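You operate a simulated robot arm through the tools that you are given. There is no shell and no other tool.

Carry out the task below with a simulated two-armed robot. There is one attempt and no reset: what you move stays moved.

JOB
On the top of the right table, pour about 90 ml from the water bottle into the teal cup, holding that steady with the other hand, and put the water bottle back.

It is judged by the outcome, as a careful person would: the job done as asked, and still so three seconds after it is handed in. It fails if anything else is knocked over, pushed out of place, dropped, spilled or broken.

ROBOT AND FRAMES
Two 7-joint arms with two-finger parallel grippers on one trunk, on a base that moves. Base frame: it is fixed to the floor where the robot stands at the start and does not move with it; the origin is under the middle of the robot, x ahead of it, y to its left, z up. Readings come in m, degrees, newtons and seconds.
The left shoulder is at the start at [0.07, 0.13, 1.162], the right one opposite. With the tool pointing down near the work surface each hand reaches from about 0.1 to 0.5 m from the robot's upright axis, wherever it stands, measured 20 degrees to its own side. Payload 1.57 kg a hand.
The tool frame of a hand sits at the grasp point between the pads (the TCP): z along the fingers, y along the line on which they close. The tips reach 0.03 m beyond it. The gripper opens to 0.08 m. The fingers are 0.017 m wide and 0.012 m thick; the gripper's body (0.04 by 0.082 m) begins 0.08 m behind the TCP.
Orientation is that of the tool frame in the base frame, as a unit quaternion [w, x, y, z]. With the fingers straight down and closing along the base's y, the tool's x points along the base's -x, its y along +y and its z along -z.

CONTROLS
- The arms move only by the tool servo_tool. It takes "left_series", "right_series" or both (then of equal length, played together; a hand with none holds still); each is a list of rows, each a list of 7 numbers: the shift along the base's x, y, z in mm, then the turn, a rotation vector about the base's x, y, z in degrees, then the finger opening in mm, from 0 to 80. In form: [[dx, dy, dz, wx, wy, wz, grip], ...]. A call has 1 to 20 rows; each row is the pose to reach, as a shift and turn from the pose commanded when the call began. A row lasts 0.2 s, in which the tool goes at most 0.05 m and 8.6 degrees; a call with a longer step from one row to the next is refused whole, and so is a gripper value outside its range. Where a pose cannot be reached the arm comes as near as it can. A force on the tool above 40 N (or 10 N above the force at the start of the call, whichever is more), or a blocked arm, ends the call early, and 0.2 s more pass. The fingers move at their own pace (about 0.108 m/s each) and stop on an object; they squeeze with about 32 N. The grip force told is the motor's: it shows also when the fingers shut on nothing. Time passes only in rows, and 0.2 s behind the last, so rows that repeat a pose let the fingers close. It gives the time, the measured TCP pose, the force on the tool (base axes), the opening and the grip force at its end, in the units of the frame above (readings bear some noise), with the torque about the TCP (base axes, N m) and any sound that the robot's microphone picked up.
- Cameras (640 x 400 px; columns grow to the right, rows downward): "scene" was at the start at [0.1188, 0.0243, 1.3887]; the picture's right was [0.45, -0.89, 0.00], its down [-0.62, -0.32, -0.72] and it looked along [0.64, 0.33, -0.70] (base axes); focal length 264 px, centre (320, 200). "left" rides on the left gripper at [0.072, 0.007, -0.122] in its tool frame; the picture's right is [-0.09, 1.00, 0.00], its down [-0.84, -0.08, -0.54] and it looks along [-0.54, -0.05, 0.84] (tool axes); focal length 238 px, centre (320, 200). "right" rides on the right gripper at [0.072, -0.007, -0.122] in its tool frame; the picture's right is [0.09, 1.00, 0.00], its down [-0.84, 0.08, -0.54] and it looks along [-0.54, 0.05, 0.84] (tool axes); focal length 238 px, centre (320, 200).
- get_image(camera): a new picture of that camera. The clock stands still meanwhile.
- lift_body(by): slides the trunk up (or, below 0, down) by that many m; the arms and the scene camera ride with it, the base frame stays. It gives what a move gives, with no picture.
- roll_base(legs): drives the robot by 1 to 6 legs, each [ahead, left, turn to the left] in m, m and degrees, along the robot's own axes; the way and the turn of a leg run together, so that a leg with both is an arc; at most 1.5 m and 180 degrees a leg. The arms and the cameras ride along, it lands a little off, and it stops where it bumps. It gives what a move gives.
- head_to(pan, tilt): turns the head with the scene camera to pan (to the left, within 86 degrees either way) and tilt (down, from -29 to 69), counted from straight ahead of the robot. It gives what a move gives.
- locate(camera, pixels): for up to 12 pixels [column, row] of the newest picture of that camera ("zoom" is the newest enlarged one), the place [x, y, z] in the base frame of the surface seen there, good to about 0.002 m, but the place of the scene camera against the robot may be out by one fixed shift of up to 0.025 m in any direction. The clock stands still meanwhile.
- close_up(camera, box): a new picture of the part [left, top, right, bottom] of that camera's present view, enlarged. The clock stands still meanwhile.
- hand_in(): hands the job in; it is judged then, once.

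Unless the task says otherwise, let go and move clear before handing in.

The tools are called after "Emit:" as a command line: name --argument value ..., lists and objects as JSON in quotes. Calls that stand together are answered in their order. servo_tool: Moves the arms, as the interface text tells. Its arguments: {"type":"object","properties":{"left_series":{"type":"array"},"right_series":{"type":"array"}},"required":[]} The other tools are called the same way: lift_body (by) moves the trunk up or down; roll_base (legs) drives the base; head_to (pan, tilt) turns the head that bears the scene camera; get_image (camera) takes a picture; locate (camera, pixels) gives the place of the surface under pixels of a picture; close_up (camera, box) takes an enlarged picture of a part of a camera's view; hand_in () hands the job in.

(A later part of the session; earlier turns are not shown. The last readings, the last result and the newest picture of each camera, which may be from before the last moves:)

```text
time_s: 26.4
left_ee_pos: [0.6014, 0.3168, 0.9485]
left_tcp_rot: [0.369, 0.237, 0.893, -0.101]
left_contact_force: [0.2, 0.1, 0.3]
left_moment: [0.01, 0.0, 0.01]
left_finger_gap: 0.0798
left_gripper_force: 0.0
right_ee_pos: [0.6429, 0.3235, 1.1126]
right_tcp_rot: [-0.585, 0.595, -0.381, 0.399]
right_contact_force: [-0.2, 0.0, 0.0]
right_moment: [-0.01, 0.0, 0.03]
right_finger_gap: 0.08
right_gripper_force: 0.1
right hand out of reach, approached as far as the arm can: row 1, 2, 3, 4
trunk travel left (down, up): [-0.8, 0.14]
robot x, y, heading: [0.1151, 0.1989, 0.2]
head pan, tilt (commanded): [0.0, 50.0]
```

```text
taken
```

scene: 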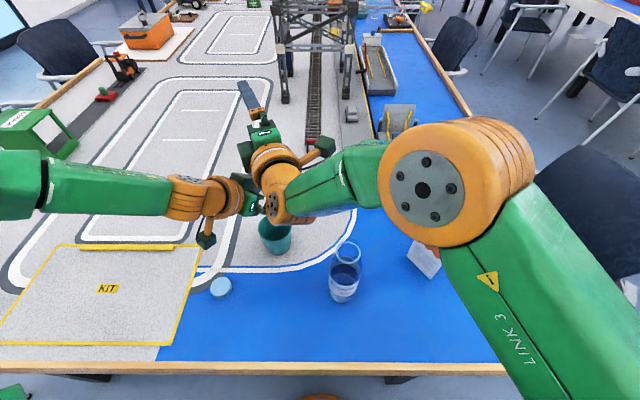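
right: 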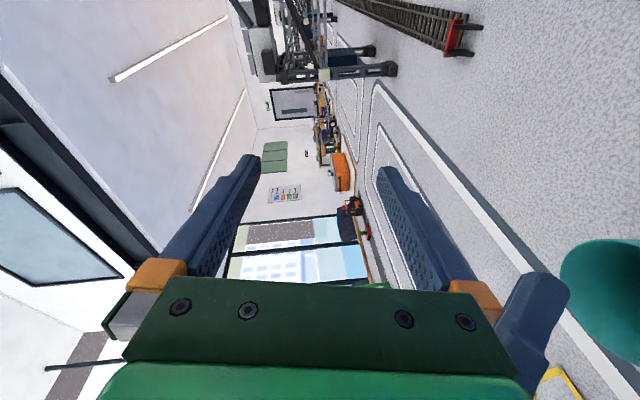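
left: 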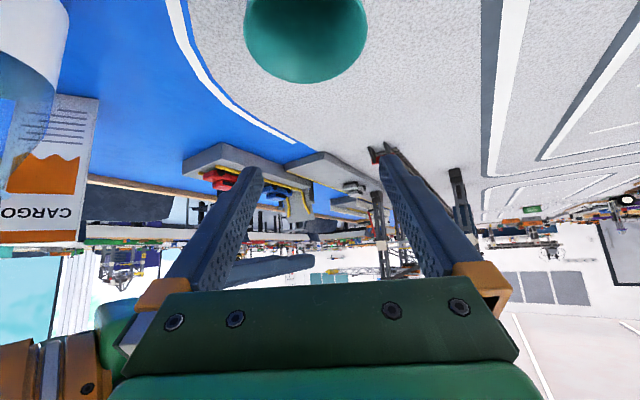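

Yaw 50° made the sideways roll worse: the hand slid to (0.643,0.323,1.113), so rolling is limited. A forward pitch pour, with the tool going from near-horizontal to pointing down and the mouth facing away along the tool heading, should suit this arm better. I'll first back the right hand away to its side and bring it upright.

Emit:
servo_tool --right_series '[[0, -40, 0, 0, 0, 0, 80], [0, -80, 0, 0, 0, 0, 80], [-10, -115, 0, 0, 0, 0, 80], [-20, -120, -3, 5.75, 6.02, 0.45, 80], [-28, -123, -6, 11.5, 12.04, 0.9, 80], [-36, -123, -9, 17.26, 18.05, 1.36, 80], [-44, -123, -12, 23.0, 24.07, 1.82, 80], [-52, -123, -15, 28.8, 30.1, 2.27, 80], [-60, -123, -18, 34.5, 36.1, 2.73, 80], [-67, -123, -21, 40.3, 42.1, 3.18, 80], [-74, -123, -24, 46.0, 48.1, 3.64, 80], [-81, -123, -27, 51.8, 54.2, 4.1, 80], [-87, -123, -30, 57.5, 60.2, 4.55, 80], [-93, -123, -33, 63.3, 66.2, 5.0, 80], [-93, -123, -33, 63.3, 66.2, 5.0, 80]]'

Emit:
get_image --camera "scene"

```text
time_s: 29.6
left_ee_pos: [0.6024, 0.3146, 0.948]
left_tcp_rot: [0.368, 0.237, 0.893, -0.101]
left_contact_force: [0.4, 0.9, 0.3]
left_moment: [0.0, -0.01, 0.03]
left_finger_gap: 0.0799
left_gripper_force: 0.0
right_ee_pos: [0.5493, 0.197, 1.0793]
right_tcp_rot: [0.535, -0.338, 0.735, 0.243]
right_contact_force: [0.4, -0.2, -0.4]
right_moment: [-0.02, 0.0, 0.03]
right_finger_gap: 0.0799
right_gripper_force: 0.1
right hand out of reach, approached as far as the arm can: row 1, 2, 3, 4, 5, 6, 7, 8
trunk travel left (down, up): [-0.8, 0.14]
robot x, y, heading: [0.1162, 0.2004, 0.1]
head pan, tilt (commanded): [0.0, 50.0]
```

```text
taken
```

scene: 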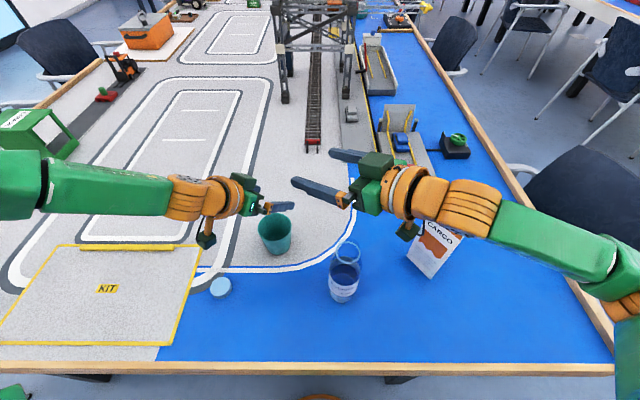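

The right hand is back upright at (0.549,0.197,1.079). I'll rehearse the forward pitch of 80° about its closing axis while moving to the point 97 mm behind the cup along its heading, still 0.15 m high.

Emit:
servo_tool --right_series '[[0, 0, 0, -6.13, 5.14, 0, 80], [0, 0, 0, -12.26, 10.28, 0, 80], [0, 0, 0, -18.4, 15.42, 0, 80], [0, 0, 0, -24.5, 20.56, 0, 80], [0, 5, -5, -30.65, 25.7, 0, 80], [-3, 12, -12, -36.8, 30.84, 0, 80], [-5, 20, -20, -42.9, 35.98, 0, 80], [-8, 28, -28, -49.0, 41.12, 0, 80], [-10, 36, -36, -55.2, 46.26, 0, 80], [-12.7, 44, -44, -61.3, 51.4, 0, 80], [-12.7, 44, -44, -61.3, 51.4, 0, 80]]'

Emit:
get_image --camera "scene"

```text
time_s: 32.0
left_ee_pos: [0.6027, 0.3172, 0.9483]
left_tcp_rot: [0.369, 0.238, 0.893, -0.101]
left_contact_force: [-0.6, 0.5, 0.1]
left_moment: [0.03, -0.01, -0.02]
left_finger_gap: 0.0801
left_gripper_force: 0.2
right_ee_pos: [0.5035, 0.2182, 1.0176]
right_tcp_rot: [-0.061, -0.423, 0.903, -0.038]
right_contact_force: [-0.8, 0.7, 0.5]
right_moment: [-0.03, -0.02, -0.02]
right_finger_gap: 0.08
right_gripper_force: 0.1
right hand out of reach, approached as far as the arm can: row 9, 10, 11
trunk travel left (down, up): [-0.8, 0.14]
robot x, y, heading: [0.1128, 0.2041, 0.3]
head pan, tilt (commanded): [0.0, 50.0]
```

```text
taken
```

scene: 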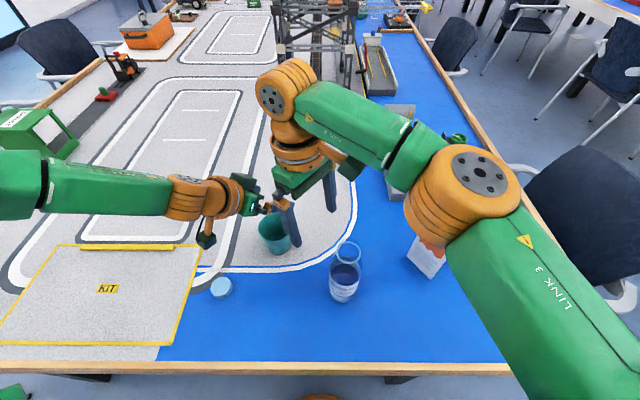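

The pitch pour reached about 99° of tool pitch, but the hand fell 3–4 cm short of the target, at (0.504,0.218,1.018). I'll measure the arm's joints in this picture to see what is limiting it.

Emit:
locate --camera "scene" --pixels '[[481, 172], [462, 200], [276, 98], [290, 85], [295, 155], [305, 175], [420, 150], [350, 110], [560, 330], [290, 230]]'

Emit:
get_image --camera "left"

```text
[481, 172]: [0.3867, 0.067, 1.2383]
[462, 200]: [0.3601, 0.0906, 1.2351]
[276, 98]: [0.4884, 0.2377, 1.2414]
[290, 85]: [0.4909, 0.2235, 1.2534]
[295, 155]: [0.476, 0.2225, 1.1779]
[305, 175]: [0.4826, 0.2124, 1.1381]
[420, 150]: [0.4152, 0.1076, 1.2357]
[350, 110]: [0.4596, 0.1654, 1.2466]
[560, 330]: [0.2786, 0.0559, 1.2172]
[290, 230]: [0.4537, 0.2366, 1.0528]
```

```text
taken
```

left: 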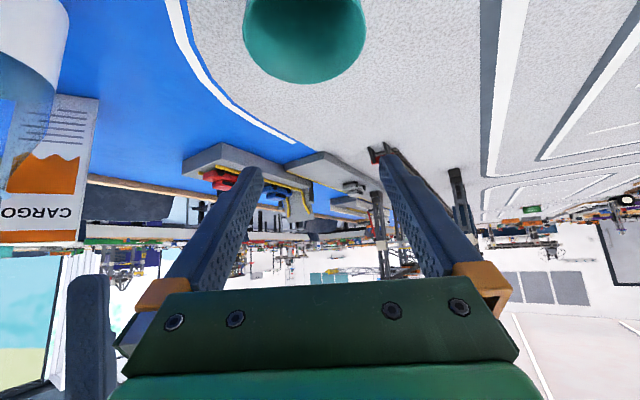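

The wrist seems limited to about 0–105° of bend, and the right shoulder sits too far right for the pour spot. Moving the base about 0.11 m further left puts the bottle in front of the right shoulder and the cup in the middle, and the hands at z≥0.93 clear everything on the way.

Emit:
roll_base --legs '[[0.02, 0.11, 0]]'

Emit:
get_image --camera "scene"

```text
time_s: 33.2
left_ee_pos: [0.6221, 0.4227, 0.9494]
left_tcp_rot: [0.369, 0.238, 0.893, -0.099]
left_contact_force: [-0.2, 0.3, -0.1]
left_moment: [0.0, 0.02, 0.0]
left_finger_gap: 0.0798
left_gripper_force: 0.0
right_ee_pos: [0.5225, 0.3227, 1.018]
right_tcp_rot: [-0.06, -0.423, 0.904, -0.036]
right_contact_force: [-0.4, 0.4, 0.4]
right_moment: [0.02, 0.0, -0.02]
right_finger_gap: 0.0799
right_gripper_force: 0.0
trunk travel left (down, up): [-0.8, 0.14]
robot x, y, heading: [0.1358, 0.3098, 0.3]
head pan, tilt (commanded): [0.0, 50.0]
```

```text
taken
```

scene: 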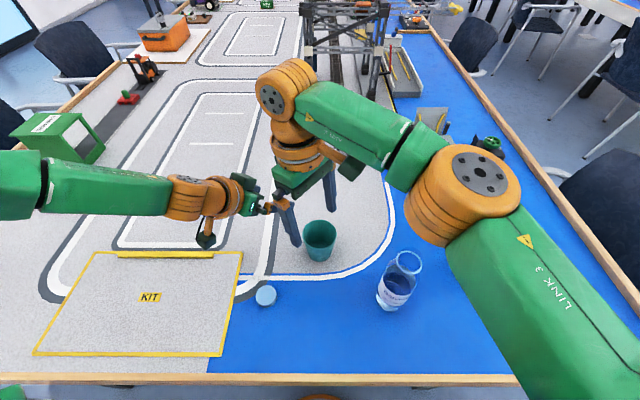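

The base is now at (0.136,0.310), so the right shoulder faces the bottle. I'll rehearse the sideways roll pour again from this stance, first moving the right hand away from the left one and upright at (0.655,0.236,1.055), yaw 35° and slope 20°.

Emit:
servo_tool --right_series '[[0, -45, 10, 0, 0, 0, 80], [0, -85, 20, 0, 0, 0, 80], [13, -87, 22, 5.34, -5.7, -1.22, 80], [26, -87, 24, 10.68, -11.4, -2.44, 80], [40, -87, 25, 16.02, -17.1, -3.66, 80], [53, -87, 27, 21.36, -22.8, -4.88, 80], [66, -87, 29, 26.7, -28.5, -6.1, 80], [79, -87, 30, 32.04, -34.2, -7.32, 80], [92, -87, 32, 37.38, -39.9, -8.54, 80], [106, -87, 34, 42.72, -45.6, -9.76, 80], [119, -87, 35, 48.06, -51.3, -10.98, 80], [132.5, -87, 37, 53.4, -57.0, -12.2, 80], [132.5, -87, 37, 53.4, -57.0, -12.2, 80]]'

```text
time_s: 36.0
left_ee_pos: [0.6226, 0.4244, 0.9479]
left_tcp_rot: [0.369, 0.237, 0.893, -0.101]
left_contact_force: [-1.2, -0.1, 0.9]
left_moment: [0.0, -0.01, 0.02]
left_finger_gap: 0.0802
left_gripper_force: 0.1
right_ee_pos: [0.656, 0.2383, 1.0545]
right_tcp_rot: [0.548, -0.245, 0.782, 0.172]
right_contact_force: [0.0, -0.2, 0.1]
right_moment: [0.02, 0.02, 0.0]
right_finger_gap: 0.0801
right_gripper_force: 0.0
trunk travel left (down, up): [-0.8, 0.14]
robot x, y, heading: [0.134, 0.3153, 0.3]
head pan, tilt (commanded): [0.0, 50.0]
```

Upright pose reached. Now I'll rehearse the roll to 88° in this stance.

Emit:
servo_tool --right_series '[[0, 0, 0, -6.55, -4.59, 0, 80], [0, 0, 0, -13.1, -9.18, 0, 80], [0, 0, 0, -19.65, -13.77, 0, 80], [0, 0, 0, -26.2, -18.36, 0, 80], [0, 0, -3, -32.75, -22.95, 0, 80], [0, 0, -6, -39.3, -27.54, 0, 80], [0, 0, -9, -45.85, -32.13, 0, 80], [0, 0, -12, -52.4, -36.72, 0, 80], [0, 0, -15, -58.95, -41.31, 0, 80], [0, 0, -20, -65.5, -45.9, 0, 80], [0, 0, -20, -72, -50.5, 0, 80], [0, 0, -20, -72, -50.5, 0, 80]]'

Emit:
get_image --camera "scene"

```text
time_s: 38.6
left_ee_pos: [0.6211, 0.4274, 0.9481]
left_tcp_rot: [0.37, 0.237, 0.892, -0.102]
left_contact_force: [-0.1, 1.0, -1.4]
left_moment: [-0.01, 0.0, -0.03]
left_finger_gap: 0.08
left_gripper_force: 0.1
right_ee_pos: [0.6202, 0.1312, 1.1565]
right_tcp_rot: [0.553, -0.551, 0.517, -0.35]
right_contact_force: [-0.1, 0.5, -0.3]
right_moment: [0.01, -0.01, -0.03]
right_finger_gap: 0.08
right_gripper_force: 0.0
right hand out of reach, approached as far as the arm can: row 5, 6, 7, 8, 9, 10, 11, 12
trunk travel left (down, up): [-0.8, 0.14]
robot x, y, heading: [0.1311, 0.3106, 0.1]
head pan, tilt (commanded): [0.0, 50.0]
```

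```text
taken
```

scene: 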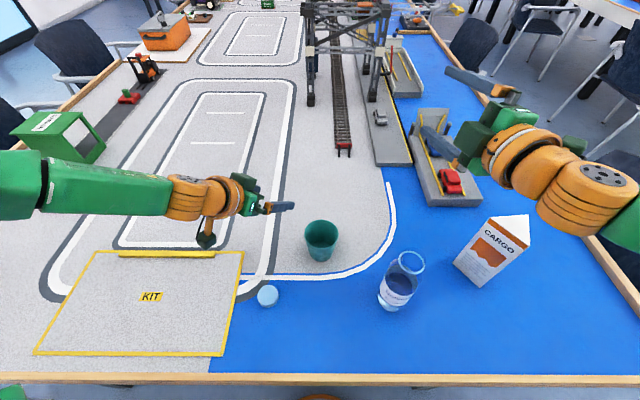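

The roll pour is out of reach with the elbow on this side: the hand slid to (0.62,0.131,1.157). I'll switch to the pitch pour and test its end pose (tool past vertical, yaw 70°) at the trunk's present height, first turning the hand down at z≈1.05.

Emit:
servo_tool --right_series '[[-4.5, 7.8, -8.8, -1.37, 7.04, -2.47, 80], [-9, 15.5, -17.7, -2.73, 14.08, -4.93, 80], [-13.5, 23.3, -26.5, -4.1, 21.1, -7.4, 80], [-18, 31, -35.3, -5.47, 28.2, -9.87, 80], [-22.5, 38.8, -44.2, -6.83, 35.2, -12.3, 80], [-27, 46.5, -53, -8.2, 42.3, -14.8, 80], [-31.5, 54.3, -61.8, -9.57, 49.3, -17.3, 80], [-36, 62, -70.7, -10.9, 56.3, -19.7, 80], [-40.5, 69.8, -79.5, -12.3, 63.4, -22.2, 80], [-45, 77.5, -88.3, -13.7, 70.4, -24.7, 80], [-49.5, 85.3, -97.2, -15, 77.5, -27.1, 80], [-54, 93, -106, -16.4, 84.5, -29.6, 80], [-54, 93, -106, -16.4, 84.5, -29.6, 80]]'

Emit:
get_image --camera "scene"

```text
time_s: 41.4
left_ee_pos: [0.6229, 0.4257, 0.9491]
left_tcp_rot: [0.369, 0.237, 0.893, -0.101]
left_contact_force: [-0.4, 0.3, 0.2]
left_moment: [-0.01, -0.01, 0.0]
left_finger_gap: 0.0802
left_gripper_force: 0.0
right_ee_pos: [0.4669, 0.2341, 1.0368]
right_tcp_rot: [-0.106, -0.568, 0.813, -0.076]
right_contact_force: [-0.3, 0.4, 0.3]
right_moment: [-0.01, -0.01, 0.0]
right_finger_gap: 0.08
right_gripper_force: 0.0
right hand out of reach, approached as far as the arm can: row 5, 6, 7, 8, 9, 10, 11, 12, 13
trunk travel left (down, up): [-0.8, 0.14]
robot x, y, heading: [0.1343, 0.3141, 0.3]
head pan, tilt (commanded): [0.0, 50.0]
```

```text
taken
```

scene: 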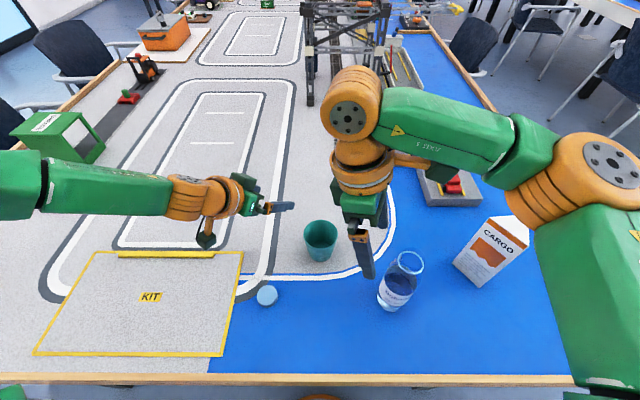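

The orientation is right but the hand is 0.1 m short in x at this height. Lowering should let the forearm slope down and extend, so I'll move to (0.527,0.244,0.95), which keeps clear of bottle and cup.

Emit:
servo_tool --right_series '[[20, 3, -20, 0, 0, 0, 80], [40, 6, -45, 0, 0, 0, 80], [60, 10, -70, 0, 0, 0, 80], [60, 10, -87, 0, 0, 0, 80], [60, 10, -87, 0, 0, 0, 80]]'

```text
time_s: 42.6
left_ee_pos: [0.6221, 0.4252, 0.9487]
left_tcp_rot: [0.369, 0.236, 0.893, -0.1]
left_contact_force: [0.4, -0.2, 0.0]
left_moment: [0.02, -0.01, 0.01]
left_finger_gap: 0.0801
left_gripper_force: 0.1
right_ee_pos: [0.4711, 0.2279, 1.0196]
right_tcp_rot: [-0.107, -0.56, 0.818, -0.074]
right_contact_force: [0.5, -0.4, 0.1]
right_moment: [-0.03, 0.0, -0.03]
right_finger_gap: 0.0799
right_gripper_force: 0.1
right hand out of reach, approached as far as the arm can: row 1, 2, 3, 4, 5
trunk travel left (down, up): [-0.8, 0.14]
robot x, y, heading: [0.137, 0.3133, 0.4]
head pan, tilt (commanded): [0.0, 50.0]
```

The solver is stuck at its bend limit there. A tilt axis between pitch and roll should end with a comfortable wrist: tool about 45° down, nearly neutral roll. I'll return the right hand upright (yaw 50°, slope 22°) and rehearse that diagonal tilt.

Emit:
servo_tool --right_series '[[4.5, -3.5, 2.7, 6.52, -3.86, -1.39, 80], [8.9, -6.9, 5.4, 13.04, -7.71, -2.78, 80], [13.4, -10.4, 8.1, 19.6, -11.6, -4.17, 80], [17.8, -13.8, 10.8, 26.1, -15.4, -5.56, 80], [22.3, -17.3, 13.5, 32.6, -19.3, -6.95, 80], [26.7, -20.7, 16.2, 39.1, -23.1, -8.35, 80], [31.2, -24.2, 19, 45.6, -27, -9.74, 80], [35.6, -27.6, 21.8, 52.1, -30.8, -11.1, 80], [40, -31, 24.5, 58.7, -34.7, -12.5, 80], [44.5, -34.5, 27.3, 65.2, -38.5, -13.9, 80], [49, -38, 30, 71.7, -42.4, -15.3, 80], [49, -38, 30, 71.7, -42.4, -15.3, 80]]'

Emit:
get_image --camera "scene"

```text
time_s: 45.2
left_ee_pos: [0.6215, 0.4267, 0.9485]
left_tcp_rot: [0.369, 0.238, 0.893, -0.101]
left_contact_force: [-0.2, -0.2, -0.2]
left_moment: [-0.01, 0.0, -0.02]
left_finger_gap: 0.0801
left_gripper_force: 0.0
right_ee_pos: [0.5181, 0.201, 1.0471]
right_tcp_rot: [0.512, -0.355, 0.749, 0.229]
right_contact_force: [-0.5, 1.0, 0.6]
right_moment: [0.02, 0.01, 0.0]
right_finger_gap: 0.0797
right_gripper_force: 0.0
right hand out of reach, approached as far as the arm can: row 7, 8, 9, 10, 11, 12
trunk travel left (down, up): [-0.8, 0.14]
robot x, y, heading: [0.1328, 0.3124, 0.1]
head pan, tilt (commanded): [0.0, 50.0]
```

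```text
taken
```

scene: 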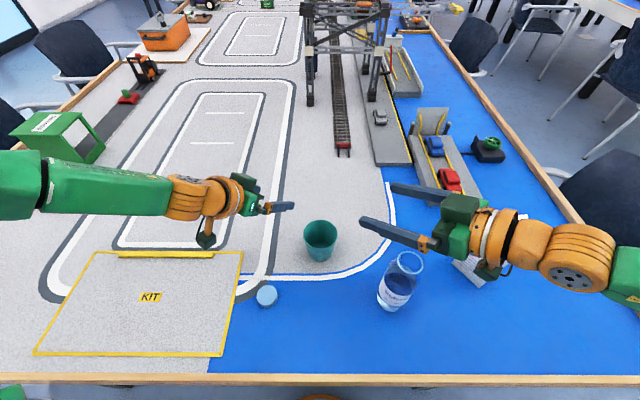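

Nearly there at (0.518,0.201,1.047) with the closing axis level. I'll now rehearse the diagonal tilt of 88° about the axis (−0.996,−0.087,0), so the mouth ends up pointing left, while moving to (0.607,0.22,1.03).

Emit:
servo_tool --right_series '[[8, 2, 0, -7.97, -0.7, 0, 80], [16, 4, 0, -15.9, -1.4, 0, 80], [24, 6, 0, -23.9, -2.1, 0, 80], [32, 8, 0, -31.9, -2.8, 0, 80], [40, 10, -2, -39.8, -3.5, 0, 80], [48, 12, -4, -47.8, -4.2, 0, 80], [56, 14, -7, -55.8, -4.9, 0, 80], [64, 16, -10, -63.8, -5.6, 0, 80], [72, 17, -12, -71.7, -6.3, 0, 80], [80, 18, -15, -79.7, -7, 0, 80], [89, 19, -17, -87.7, -7.7, 0, 80], [89, 19, -17, -87.7, -7.7, 0, 80]]'

Emit:
get_image --camera "scene"

```text
time_s: 47.8
left_ee_pos: [0.6215, 0.4244, 0.9493]
left_tcp_rot: [0.369, 0.238, 0.893, -0.1]
left_contact_force: [0.4, -0.4, -0.5]
left_moment: [0.01, 0.0, 0.01]
left_finger_gap: 0.0797
left_gripper_force: 0.1
right_ee_pos: [0.6074, 0.2174, 1.0307]
right_tcp_rot: [0.165, -0.623, 0.666, -0.375]
right_contact_force: [0.7, -0.7, 0.6]
right_moment: [0.02, 0.03, 0.0]
right_finger_gap: 0.0801
right_gripper_force: 0.1
trunk travel left (down, up): [-0.8, 0.14]
robot x, y, heading: [0.1343, 0.3112, 0.2]
head pan, tilt (commanded): [0.0, 50.0]
```

```text
taken
```

scene: 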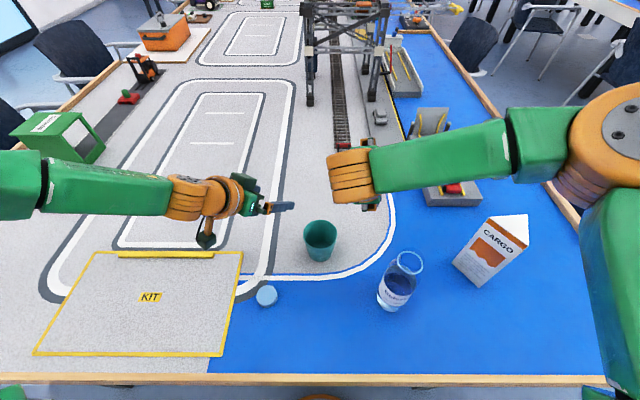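

The diagonal tilt reached the full 88° with no reach warning, so this is the pour to use. The bottle grasp posture was reachable from the earlier stance further right, so I'll move the base back and right about 8 cm and rehearse the grasp pose from there.

Emit:
roll_base --legs '[[-0.02, -0.085, 0]]'

Emit:
servo_tool --right_series '[[-9, 0, 5, 7.97, 0.7, 0, 80], [-18, 0, 8, 15.9, 1.4, 0, 80], [-27, 0, 10, 23.9, 2.1, 0, 80], [-36, 0, 12, 31.9, 2.8, 0, 80], [-45, 2, 12, 39.8, 3.5, 0, 80], [-54, 4, 10, 47.8, 4.2, 0, 80], [-63, 7, 5, 55.8, 4.9, 0, 80], [-72, 10, 0, 63.8, 5.6, 0, 80], [-81, 13, -5, 71.7, 6.3, 0, 80], [-90, 16, -10, 79.7, 7, 0, 80], [-105, 20, -15, 87.7, 7.7, 0, 80], [-105, 20, -15, 87.7, 7.7, 0, 80]]'

Emit:
get_image --camera "scene"

```text
time_s: 48.9
left_ee_pos: [0.6031, 0.3424, 0.9469]
left_tcp_rot: [0.369, 0.237, 0.893, -0.103]
left_contact_force: [-0.1, 0.1, 0.4]
left_moment: [-0.03, -0.02, 0.0]
left_finger_gap: 0.0802
left_gripper_force: 0.0
right_ee_pos: [0.5886, 0.1373, 1.0302]
right_tcp_rot: [0.165, -0.624, 0.665, -0.375]
right_contact_force: [-0.2, -0.2, -0.4]
right_moment: [-0.03, -0.02, -0.01]
right_finger_gap: 0.0799
right_gripper_force: 0.0
trunk travel left (down, up): [-0.8, 0.14]
robot x, y, heading: [0.1179, 0.2276, 0.1]
head pan, tilt (commanded): [0.0, 50.0]
```

```text
time_s: 51.5
left_ee_pos: [0.6026, 0.3413, 0.9482]
left_tcp_rot: [0.369, 0.237, 0.893, -0.1]
left_contact_force: [0.1, 0.8, 0.3]
left_moment: [-0.04, -0.04, 0.02]
left_finger_gap: 0.0801
left_gripper_force: 0.1
right_ee_pos: [0.48, 0.1525, 1.0142]
right_tcp_rot: [0.511, -0.356, 0.748, 0.23]
right_contact_force: [-1.4, -0.2, 0.3]
right_moment: [0.02, -0.02, -0.01]
right_finger_gap: 0.0801
right_gripper_force: 0.0
trunk travel left (down, up): [-0.8, 0.14]
robot x, y, heading: [0.1163, 0.2269, 0.4]
head pan, tilt (commanded): [0.0, 50.0]
```

```text
taken
```

scene: 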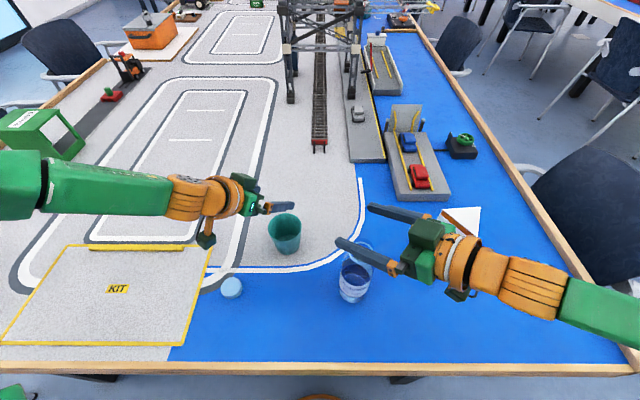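

The right hand reached (0.480,0.153,1.014) above the bottle cleanly from this stance. Next I'll rehearse the left cup grasp with yaw −45°, which gives more clearance from the pour, at its raised height, and then its pre-grasp 120 mm back.

Emit:
servo_tool --left_series '[[-1, -9, 0, 0, 0, -5, 80], [-2, -18, 0, 0, 0, -10, 80], [-3.6, -26, -1, 0, 0, -15, 80], [-3.6, -26, -1, 0, 0, -15, 80]]'

Emit:
servo_tool --left_series '[[-15, 15, 21, 0, 0, 0, 80], [-30, 30, 42.5, 0, 0, 0, 80], [-45, 45, 64, 0, 0, 0, 80], [-60, 60, 85, 0, 0, 0, 80], [-60, 60, 85, 0, 0, 0, 80]]'

Emit:
get_image --camera "right"

Emit:
close_up --camera "scene" --box '[260, 180, 480, 320]'

```text
time_s: 52.5
left_ee_pos: [0.5973, 0.3156, 0.9499]
left_tcp_rot: [0.353, 0.351, 0.854, -0.147]
left_contact_force: [0.7, -0.5, 0.3]
left_moment: [0.01, 0.03, 0.0]
left_finger_gap: 0.0798
left_gripper_force: 0.0
left hand out of reach, approached as far as the arm can: row 3, 4
right_ee_pos: [0.4808, 0.1539, 1.016]
right_tcp_rot: [0.511, -0.356, 0.747, 0.23]
right_contact_force: [-0.6, -0.1, 0.4]
right_moment: [0.0, -0.02, 0.03]
right_finger_gap: 0.08
right_gripper_force: 0.0
trunk travel left (down, up): [-0.8, 0.14]
robot x, y, heading: [0.1186, 0.231, 0.4]
head pan, tilt (commanded): [0.0, 50.0]
```

```text
time_s: 53.7
left_ee_pos: [0.537, 0.3754, 1.0351]
left_tcp_rot: [0.352, 0.352, 0.855, -0.148]
left_contact_force: [0.2, -0.1, -0.5]
left_moment: [0.02, -0.02, -0.02]
left_finger_gap: 0.0799
left_gripper_force: 0.0
right_ee_pos: [0.4805, 0.1516, 1.0151]
right_tcp_rot: [0.51, -0.356, 0.749, 0.229]
right_contact_force: [-0.7, -0.2, -0.5]
right_moment: [0.0, 0.01, 0.01]
right_finger_gap: 0.0802
right_gripper_force: 0.0
trunk travel left (down, up): [-0.8, 0.14]
robot x, y, heading: [0.1199, 0.2295, 0.5]
head pan, tilt (commanded): [0.0, 50.0]
```

```text
taken
```

right: 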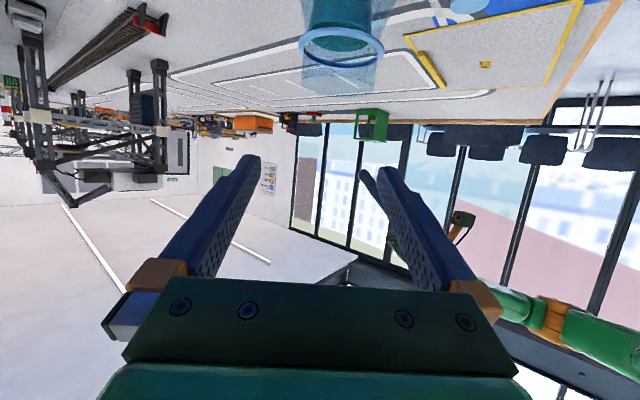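

```text
2.86 times, centred on (370, 250) of scene
```

zoom: 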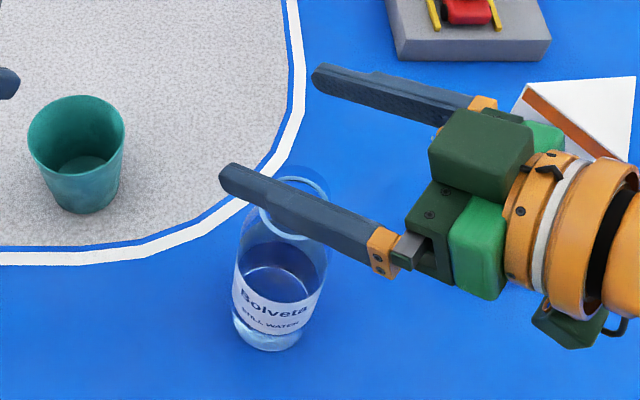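

The bottle's mouth ring in the right view is centred near column 341, where an aligned grasp would put it near 333, so the tool must shift about 4 mm along its closing axis. I'll make that shift, raise the left hand 30 mm, and then lower the trunk 60 mm as a first step.

Emit:
servo_tool --left_series '[[0, 0, 15, 0, 0, 0, 80], [0, 0, 30, 0, 0, 0, 80], [0, 0, 30, 0, 0, 0, 80]]' --right_series '[[-1.5, 1.5, 0, 0, 0, 0, 80], [-3, 3, 0, 0, 0, 0, 80], [-3, 3, 0, 0, 0, 0, 80]]'

Emit:
lift_body --by -0.06

Emit:
get_image --camera "right"

Emit:
get_image --camera "scene"

```text
time_s: 54.5
left_ee_pos: [0.5383, 0.377, 1.0638]
left_tcp_rot: [0.354, 0.352, 0.854, -0.148]
left_contact_force: [0.8, -0.1, 0.3]
left_moment: [0.01, 0.01, 0.02]
left_finger_gap: 0.0801
left_gripper_force: 0.1
right_ee_pos: [0.4785, 0.1564, 1.0155]
right_tcp_rot: [0.51, -0.356, 0.749, 0.229]
right_contact_force: [-0.5, 0.3, 0.5]
right_moment: [-0.03, 0.01, 0.01]
right_finger_gap: 0.0801
right_gripper_force: 0.1
trunk travel left (down, up): [-0.8, 0.14]
robot x, y, heading: [0.1125, 0.2259, 0.2]
head pan, tilt (commanded): [0.0, 50.0]
```

```text
time_s: 55.5
left_ee_pos: [0.5362, 0.3772, 1.0043]
left_tcp_rot: [0.352, 0.352, 0.854, -0.148]
left_contact_force: [0.2, -0.5, -0.1]
left_moment: [0.02, 0.0, 0.03]
left_finger_gap: 0.08
left_gripper_force: 0.0
right_ee_pos: [0.4793, 0.1549, 0.9562]
right_tcp_rot: [0.51, -0.356, 0.749, 0.229]
right_contact_force: [-0.3, -0.2, -0.4]
right_moment: [-0.01, -0.03, 0.01]
right_finger_gap: 0.0801
right_gripper_force: 0.1
trunk travel left (down, up): [-0.74, 0.2]
robot x, y, heading: [0.118, 0.2308, 0.3]
head pan, tilt (commanded): [0.0, 50.0]
```

```text
taken
```

right: 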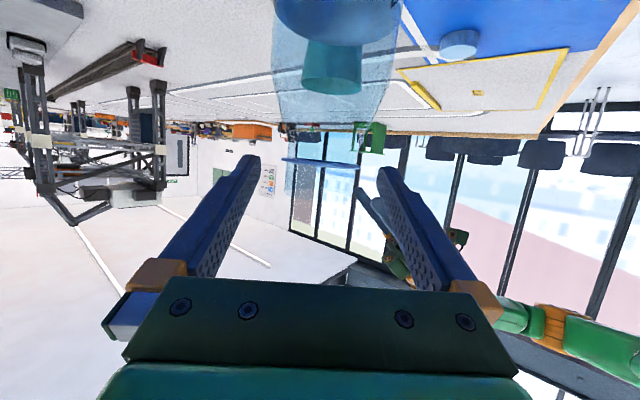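

```text
taken
```

scene: 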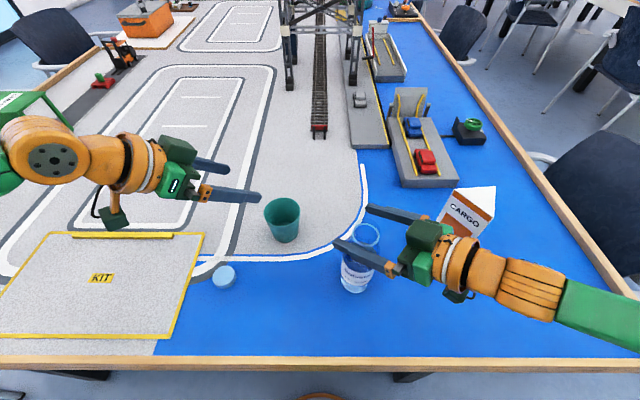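

The mouth ring (columns 280–360, row 163) and body are now centred on the tool plane within about 2 mm. I'll lower the trunk another 0.10 m, which slides the open fingers down around the bottle body and keeps the left hand above and behind the cup.

Emit:
lift_body --by -0.1

Emit:
get_image --camera "right"

Emit:
get_image --camera "scene"

```text
time_s: 56.8
left_ee_pos: [0.5386, 0.3764, 0.9051]
left_tcp_rot: [0.353, 0.352, 0.854, -0.148]
left_contact_force: [0.2, 0.9, -0.5]
left_moment: [-0.02, 0.0, -0.01]
left_finger_gap: 0.0799
left_gripper_force: 0.0
right_ee_pos: [0.4786, 0.1551, 0.8558]
right_tcp_rot: [0.51, -0.357, 0.748, 0.23]
right_contact_force: [-0.1, -1.0, -0.4]
right_moment: [0.02, -0.02, 0.0]
right_finger_gap: 0.08
right_gripper_force: 0.0
trunk travel left (down, up): [-0.64, 0.3]
robot x, y, heading: [0.1108, 0.2254, 0.4]
head pan, tilt (commanded): [0.0, 50.0]
```

```text
taken
```

right: 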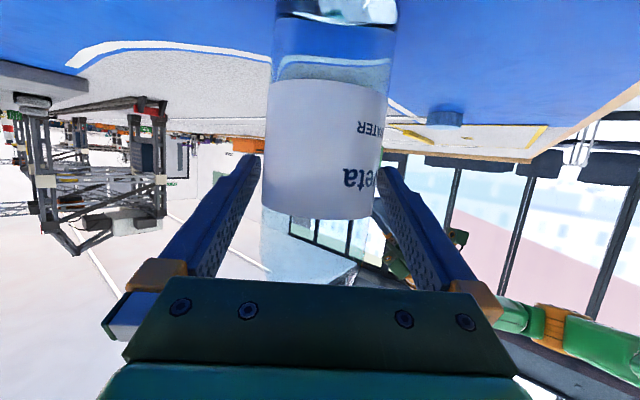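

```text
taken
```

scene: 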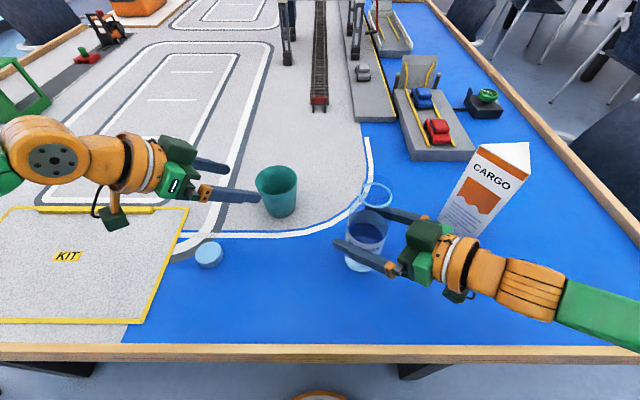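

The bottle stands between the open right fingers (columns 262–400 against the finger tips near 250 and 385). I'll settle 8 mm lower and close the right fingers on it.

Emit:
servo_tool --right_series '[[0, 0, -4, 0, 0, 0, 80], [0, 0, -8, 0, 0, 0, 80], [0, 0, -8, 0, 0, 0, 80], [0, 0, -8, 0, 0, 0, 70], [0, 0, -8, 0, 0, 0, 62], [0, 0, -8, 0, 0, 0, 50], [0, 0, -8, 0, 0, 0, 30], [0, 0, -8, 0, 0, 0, 20], [0, 0, -8, 0, 0, 0, 20]]'

Emit:
get_image --camera "scene"

Emit:
get_image --camera "right"

```text
time_s: 58.8
left_ee_pos: [0.5373, 0.3774, 0.9053]
left_tcp_rot: [0.353, 0.353, 0.854, -0.149]
left_contact_force: [0.6, 0.7, 1.1]
left_moment: [0.01, 0.02, 0.0]
left_finger_gap: 0.0801
left_gripper_force: 0.1
right_ee_pos: [0.4793, 0.1555, 0.847]
right_tcp_rot: [0.511, -0.356, 0.748, 0.23]
right_contact_force: [0.2, -0.3, 2.7]
right_moment: [0.07, -0.04, -0.02]
right_finger_gap: 0.0632
right_gripper_force: 32.3
trunk travel left (down, up): [-0.64, 0.3]
robot x, y, heading: [0.1168, 0.23, 0.4]
head pan, tilt (commanded): [0.0, 50.0]
```

```text
taken
```

scene: 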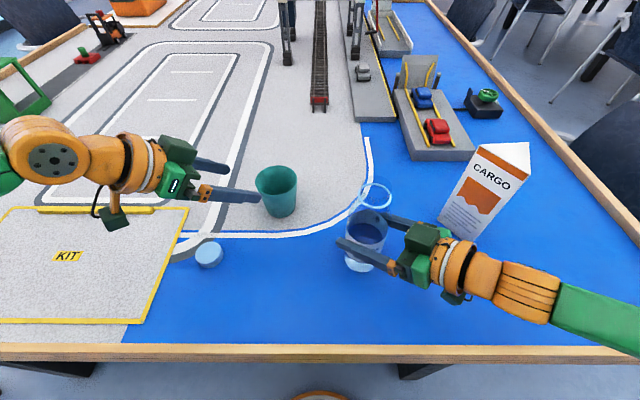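

```text
taken
```

right: 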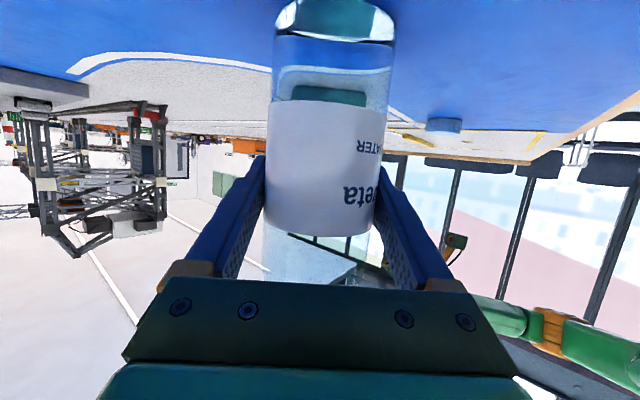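

The bottle is gripped: gap 63.2 mm at 32 N, and it has not moved. Next the left hand goes to the cup, dropping to its pre-grasp line and then advancing along the tool axis in two checked stages.

Emit:
servo_tool --left_series '[[1.2, -1.9, -11, 0, 0, 0, 80], [1.2, -1.9, -22, 0, 0, 0, 80], [11.2, -11.9, -36.1, 0, 0, 0, 80], [21.2, -21.9, -50.3, 0, 0, 0, 80], [31.2, -31.9, -64.4, 0, 0, 0, 80], [36.2, -36.9, -71.5, 0, 0, 0, 80], [36.2, -36.9, -71.5, 0, 0, 0, 80]]'

Emit:
get_image --camera "left"

Emit:
close_up --camera "scene" --box '[160, 130, 400, 290]'

```text
time_s: 60.4
left_ee_pos: [0.575, 0.3399, 0.832]
left_tcp_rot: [0.353, 0.352, 0.854, -0.148]
left_contact_force: [-0.7, -0.6, -0.3]
left_moment: [0.0, 0.0, 0.01]
left_finger_gap: 0.0798
left_gripper_force: 0.0
right_ee_pos: [0.4776, 0.1558, 0.8469]
right_tcp_rot: [0.511, -0.356, 0.748, 0.229]
right_contact_force: [-0.9, 0.2, 2.4]
right_moment: [0.12, 0.11, 0.01]
right_finger_gap: 0.0631
right_gripper_force: 31.7
trunk travel left (down, up): [-0.64, 0.3]
robot x, y, heading: [0.1147, 0.2278, 0.3]
head pan, tilt (commanded): [0.0, 50.0]
```

```text
taken
```

left: 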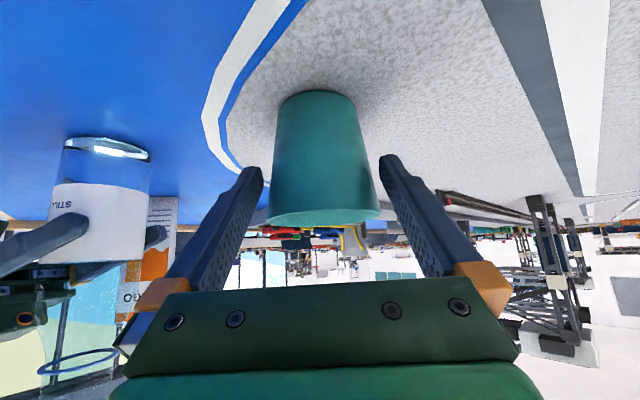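

```text
2.50 times, centred on (280, 210) of scene
```

zoom: 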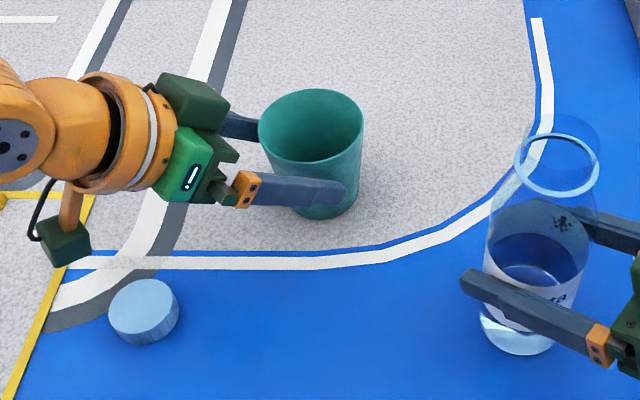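

The cup is centred between the left fingers (rim columns 267–380, finger tips at 262 and 380). I'll advance the last 49 mm along the axis.

Emit:
servo_tool --left_series '[[8, -8, -11.5, 0, 0, 0, 80], [16, -16, -23, 0, 0, 0, 80], [24.4, -24.4, -34, 0, 0, 0, 80], [24.4, -24.4, -34, 0, 0, 0, 80]]'

Emit:
get_image --camera "left"

Emit:
close_up --camera "scene" --box '[160, 130, 400, 290]'

```text
time_s: 61.4
left_ee_pos: [0.5979, 0.3147, 0.8]
left_tcp_rot: [0.354, 0.351, 0.854, -0.147]
left_contact_force: [-0.5, 0.7, 0.3]
left_moment: [-0.04, 0.05, -0.02]
left_finger_gap: 0.0799
left_gripper_force: 0.0
right_ee_pos: [0.4776, 0.1552, 0.8482]
right_tcp_rot: [0.511, -0.355, 0.749, 0.228]
right_contact_force: [-0.8, 1.1, 1.7]
right_moment: [0.07, 0.16, 0.03]
right_finger_gap: 0.0633
right_gripper_force: 31.6
trunk travel left (down, up): [-0.64, 0.3]
robot x, y, heading: [0.1158, 0.224, 0.1]
head pan, tilt (commanded): [0.0, 50.0]
```

```text
taken
```

left: 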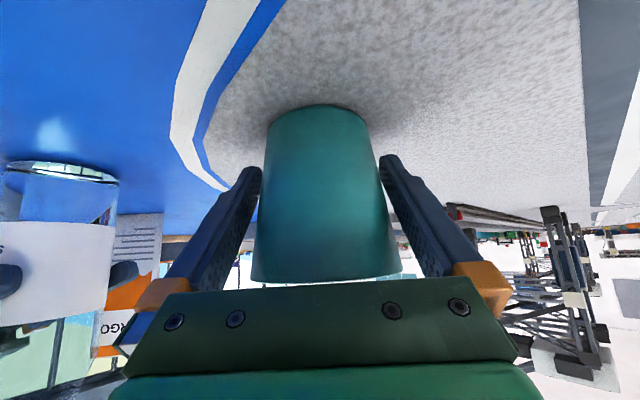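

```text
2.50 times, centred on (280, 210) of scene
```

zoom: 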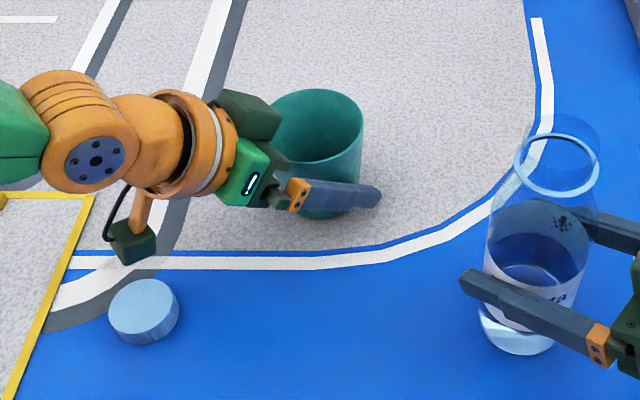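

The left fingers now straddle the cup with no contact force. I'll close them on it.

Emit:
servo_tool --left_series '[[0, 0, 0, 0, 0, 0, 76], [0, 0, 0, 0, 0, 0, 72], [0, 0, 0, 0, 0, 0, 68], [0, 0, 0, 0, 0, 0, 60], [0, 0, 0, 0, 0, 0, 40], [0, 0, 0, 0, 0, 0, 40], [0, 0, 0, 0, 0, 0, 40]]'

Emit:
close_up --camera "scene" --box '[160, 130, 400, 290]'

```text
time_s: 63.0
left_ee_pos: [0.598, 0.3153, 0.7993]
left_tcp_rot: [0.353, 0.351, 0.854, -0.148]
left_contact_force: [-0.4, 0.3, -0.7]
left_moment: [0.01, 0.0, -0.03]
left_finger_gap: 0.0718
left_gripper_force: 32.2
right_ee_pos: [0.4804, 0.1558, 0.848]
right_tcp_rot: [0.511, -0.356, 0.748, 0.23]
right_contact_force: [-0.6, 0.2, 2.6]
right_moment: [0.08, 0.17, 0.04]
right_finger_gap: 0.0631
right_gripper_force: 31.9
trunk travel left (down, up): [-0.64, 0.3]
robot x, y, heading: [0.1168, 0.2244, 0.2]
head pan, tilt (commanded): [0.0, 50.0]
```

```text
2.50 times, centred on (280, 210) of scene
```

zoom: 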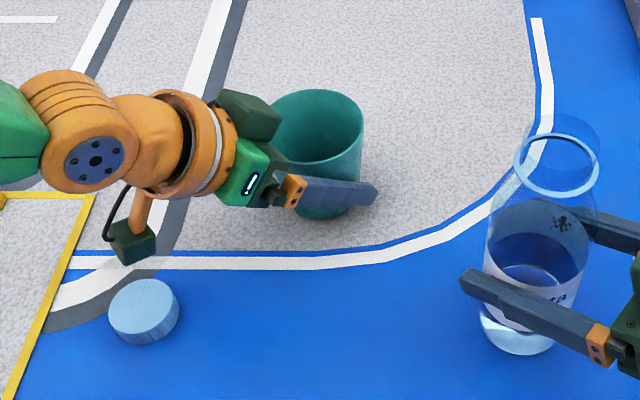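

The cup is held (gap 71.8 mm, 32 N) and hasn't shifted. Before lifting, I'll measure the bottle's water surface and the cup's inner bottom for reference.

Emit:
close_up --camera "scene" --box '[330, 165, 410, 275]'

Emit:
locate --camera "scene" --pixels '[[362, 225], [367, 232], [372, 238], [366, 240], [300, 250], [282, 185], [276, 190], [290, 192], [330, 270]]'

```text
3.64 times, centred on (370, 220) of scene
```

zoom: 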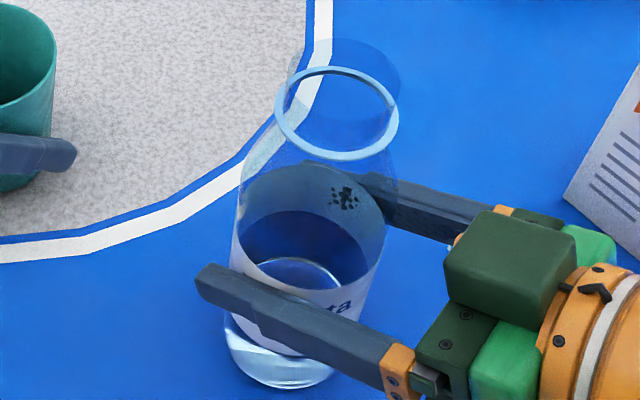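

```text
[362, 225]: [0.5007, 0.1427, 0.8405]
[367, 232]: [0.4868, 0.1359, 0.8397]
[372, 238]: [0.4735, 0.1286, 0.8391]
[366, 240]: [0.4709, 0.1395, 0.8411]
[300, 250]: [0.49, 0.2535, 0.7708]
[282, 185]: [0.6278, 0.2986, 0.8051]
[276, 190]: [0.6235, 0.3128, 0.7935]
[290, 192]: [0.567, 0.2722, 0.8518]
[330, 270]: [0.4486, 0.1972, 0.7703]
```

The bottle's water surface reads 69.5 mm above the table (scene z 0.840 against table 0.7706). Now I'll lift the bottle slowly by 50 mm, straight up, while the left hand holds the cup still.

Emit:
servo_tool --right_series '[[0, 0, 4, 0, 0, 0, 20], [0, 0, 9, 0, 0, 0, 20], [0, 0, 15, 0, 0, 0, 20], [0, 0, 22, 0, 0, 0, 20], [0, 0, 30, 0, 0, 0, 20], [0, 0, 38, 0, 0, 0, 20], [0, 0, 45, 0, 0, 0, 20], [0, 0, 50, 0, 0, 0, 20], [0, 0, 50, 0, 0, 0, 20], [0, 0, 50, 0, 0, 0, 20]]'

Emit:
servo_tool --right_series '[[0, 0, 0, 0, 0, 0, 20]]'

Emit:
servo_tool --right_series '[[0, 0, 0, 0, 0, 0, 20]]'

Emit:
servo_tool --right_series '[[0, 0, 0, 0, 0, 0, 20]]'

Emit:
get_image --camera "scene"

```text
time_s: 65.2
left_ee_pos: [0.5978, 0.3145, 0.7979]
left_tcp_rot: [0.353, 0.352, 0.854, -0.148]
left_contact_force: [0.0, -0.2, 2.7]
left_moment: [0.04, -0.08, 0.0]
left_finger_gap: 0.0716
left_gripper_force: 31.6
right_ee_pos: [0.4797, 0.1572, 0.8979]
right_tcp_rot: [0.51, -0.357, 0.748, 0.23]
right_contact_force: [-0.1, 1.1, -1.0]
right_moment: [0.01, -0.01, -0.03]
right_finger_gap: 0.0633
right_gripper_force: 32.2
trunk travel left (down, up): [-0.64, 0.3]
robot x, y, heading: [0.1159, 0.2293, 0.3]
head pan, tilt (commanded): [0.0, 50.0]
```

```text
time_s: 65.6
left_ee_pos: [0.5984, 0.3146, 0.7981]
left_tcp_rot: [0.353, 0.351, 0.855, -0.147]
left_contact_force: [0.8, 0.1, 2.2]
left_moment: [0.04, -0.07, 0.03]
left_finger_gap: 0.0715
left_gripper_force: 32.2
right_ee_pos: [0.4799, 0.1555, 0.8977]
right_tcp_rot: [0.51, -0.357, 0.748, 0.23]
right_contact_force: [0.2, -0.4, -2.4]
right_moment: [0.01, 0.0, 0.0]
right_finger_gap: 0.063
right_gripper_force: 32.2
trunk travel left (down, up): [-0.64, 0.3]
robot x, y, heading: [0.1169, 0.2295, 0.4]
head pan, tilt (commanded): [0.0, 50.0]
```

```text
time_s: 66.0
left_ee_pos: [0.5982, 0.3159, 0.7982]
left_tcp_rot: [0.353, 0.352, 0.854, -0.148]
left_contact_force: [-0.1, -0.1, 2.2]
left_moment: [0.04, -0.08, 0.02]
left_finger_gap: 0.0716
left_gripper_force: 32.2
right_ee_pos: [0.4783, 0.1554, 0.8973]
right_tcp_rot: [0.511, -0.356, 0.748, 0.23]
right_contact_force: [-0.1, -0.4, -1.6]
right_moment: [-0.01, -0.03, 0.0]
right_finger_gap: 0.0628
right_gripper_force: 32.5
trunk travel left (down, up): [-0.64, 0.3]
robot x, y, heading: [0.118, 0.2272, 0.2]
head pan, tilt (commanded): [0.0, 50.0]
```

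```text
time_s: 66.4
left_ee_pos: [0.5981, 0.3152, 0.7988]
left_tcp_rot: [0.353, 0.352, 0.854, -0.148]
left_contact_force: [0.5, 0.2, 1.7]
left_moment: [0.02, -0.02, -0.01]
left_finger_gap: 0.0719
left_gripper_force: 32.4
right_ee_pos: [0.4796, 0.1556, 0.8964]
right_tcp_rot: [0.51, -0.357, 0.748, 0.231]
right_contact_force: [-0.5, -0.1, -1.8]
right_moment: [0.01, 0.01, 0.02]
right_finger_gap: 0.063
right_gripper_force: 31.9
trunk travel left (down, up): [-0.64, 0.3]
robot x, y, heading: [0.1105, 0.2282, 0.4]
head pan, tilt (commanded): [0.0, 50.0]
```

```text
taken
```

scene: 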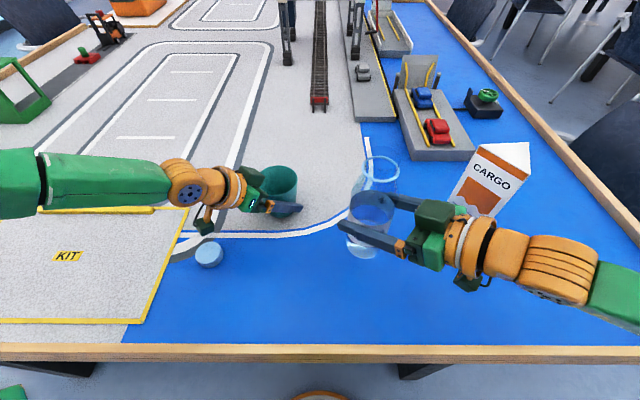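

The bottle is lifted cleanly, with a weight of about 1.7 N. I'll carry it upright along a line to (0.607,0.212,0.925), which clears the left finger by over 2 cm and keeps the forearm well away from the cargo box.

Emit:
servo_tool --right_series '[[6, 3, 4, 0, 0, 0, 20], [18, 8, 9, 0, 0, 0, 20], [34, 15, 14, 0, 0, 0, 20], [52, 23, 19, 0, 0, 0, 20], [70, 31, 23, 0, 0, 0, 20], [88, 39, 26, 0, 0, 0, 20], [104, 46, 27.5, 0, 0, 0, 20], [117, 51.5, 27.5, 0, 0, 0, 20], [125, 55, 27.5, 0, 0, 0, 20], [127.5, 56.4, 27.5, 0, 0, 0, 20], [127.5, 56.4, 27.5, 0, 0, 0, 20]]'

Emit:
get_image --camera "scene"

Emit:
get_image --camera "left"

```text
time_s: 68.8
left_ee_pos: [0.5992, 0.3146, 0.7977]
left_tcp_rot: [0.352, 0.352, 0.854, -0.148]
left_contact_force: [-0.1, -0.1, 2.0]
left_moment: [0.01, -0.02, 0.01]
left_finger_gap: 0.0719
left_gripper_force: 32.1
right_ee_pos: [0.6072, 0.2142, 0.9261]
right_tcp_rot: [0.511, -0.356, 0.748, 0.229]
right_contact_force: [0.8, -0.2, -2.0]
right_moment: [0.04, 0.03, -0.04]
right_finger_gap: 0.0631
right_gripper_force: 32.1
trunk travel left (down, up): [-0.64, 0.3]
robot x, y, heading: [0.1167, 0.227, 0.2]
head pan, tilt (commanded): [0.0, 50.0]
```

```text
taken
```

scene: 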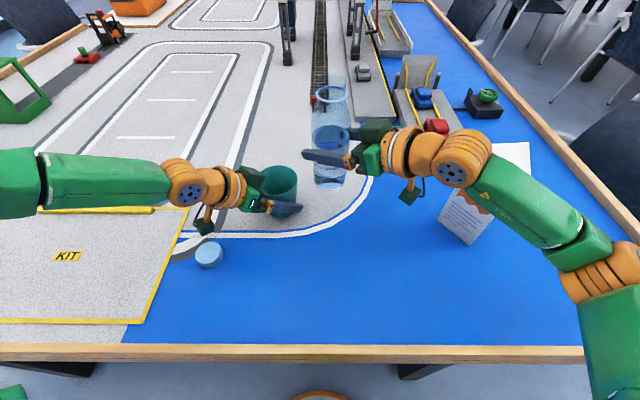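

```text
taken
```

left: 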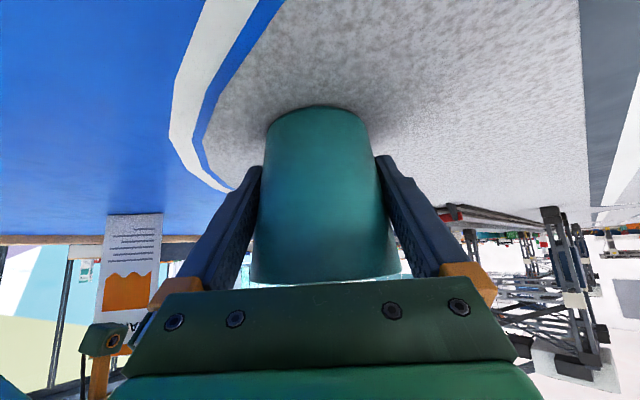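

The bottle is upright at (0.607,0.214,0.926). The right wrist and forearm now appear near the cargo box in the picture (around (470,170)), so I'll check their heights against the box top.

Emit:
locate --camera "scene" --pixels '[[452, 172], [470, 150], [485, 175], [470, 195], [500, 225], [530, 210], [500, 150], [465, 220], [410, 190], [410, 150]]'

Emit:
close_up --camera "scene" --box '[360, 110, 580, 250]'

```text
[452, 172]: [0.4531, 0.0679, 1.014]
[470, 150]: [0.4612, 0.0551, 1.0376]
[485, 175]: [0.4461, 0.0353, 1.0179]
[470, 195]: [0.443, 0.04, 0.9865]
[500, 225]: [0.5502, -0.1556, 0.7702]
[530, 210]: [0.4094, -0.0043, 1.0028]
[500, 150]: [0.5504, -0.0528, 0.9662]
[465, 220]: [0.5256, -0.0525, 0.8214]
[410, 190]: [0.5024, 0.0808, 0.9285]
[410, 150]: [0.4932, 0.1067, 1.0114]
```

```text
2.86 times, centred on (470, 180) of scene
```

zoom: 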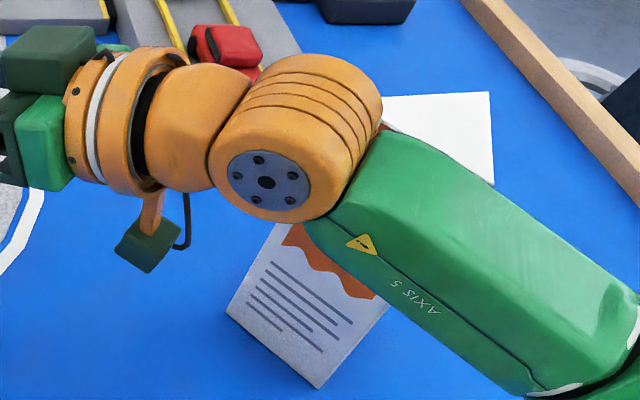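

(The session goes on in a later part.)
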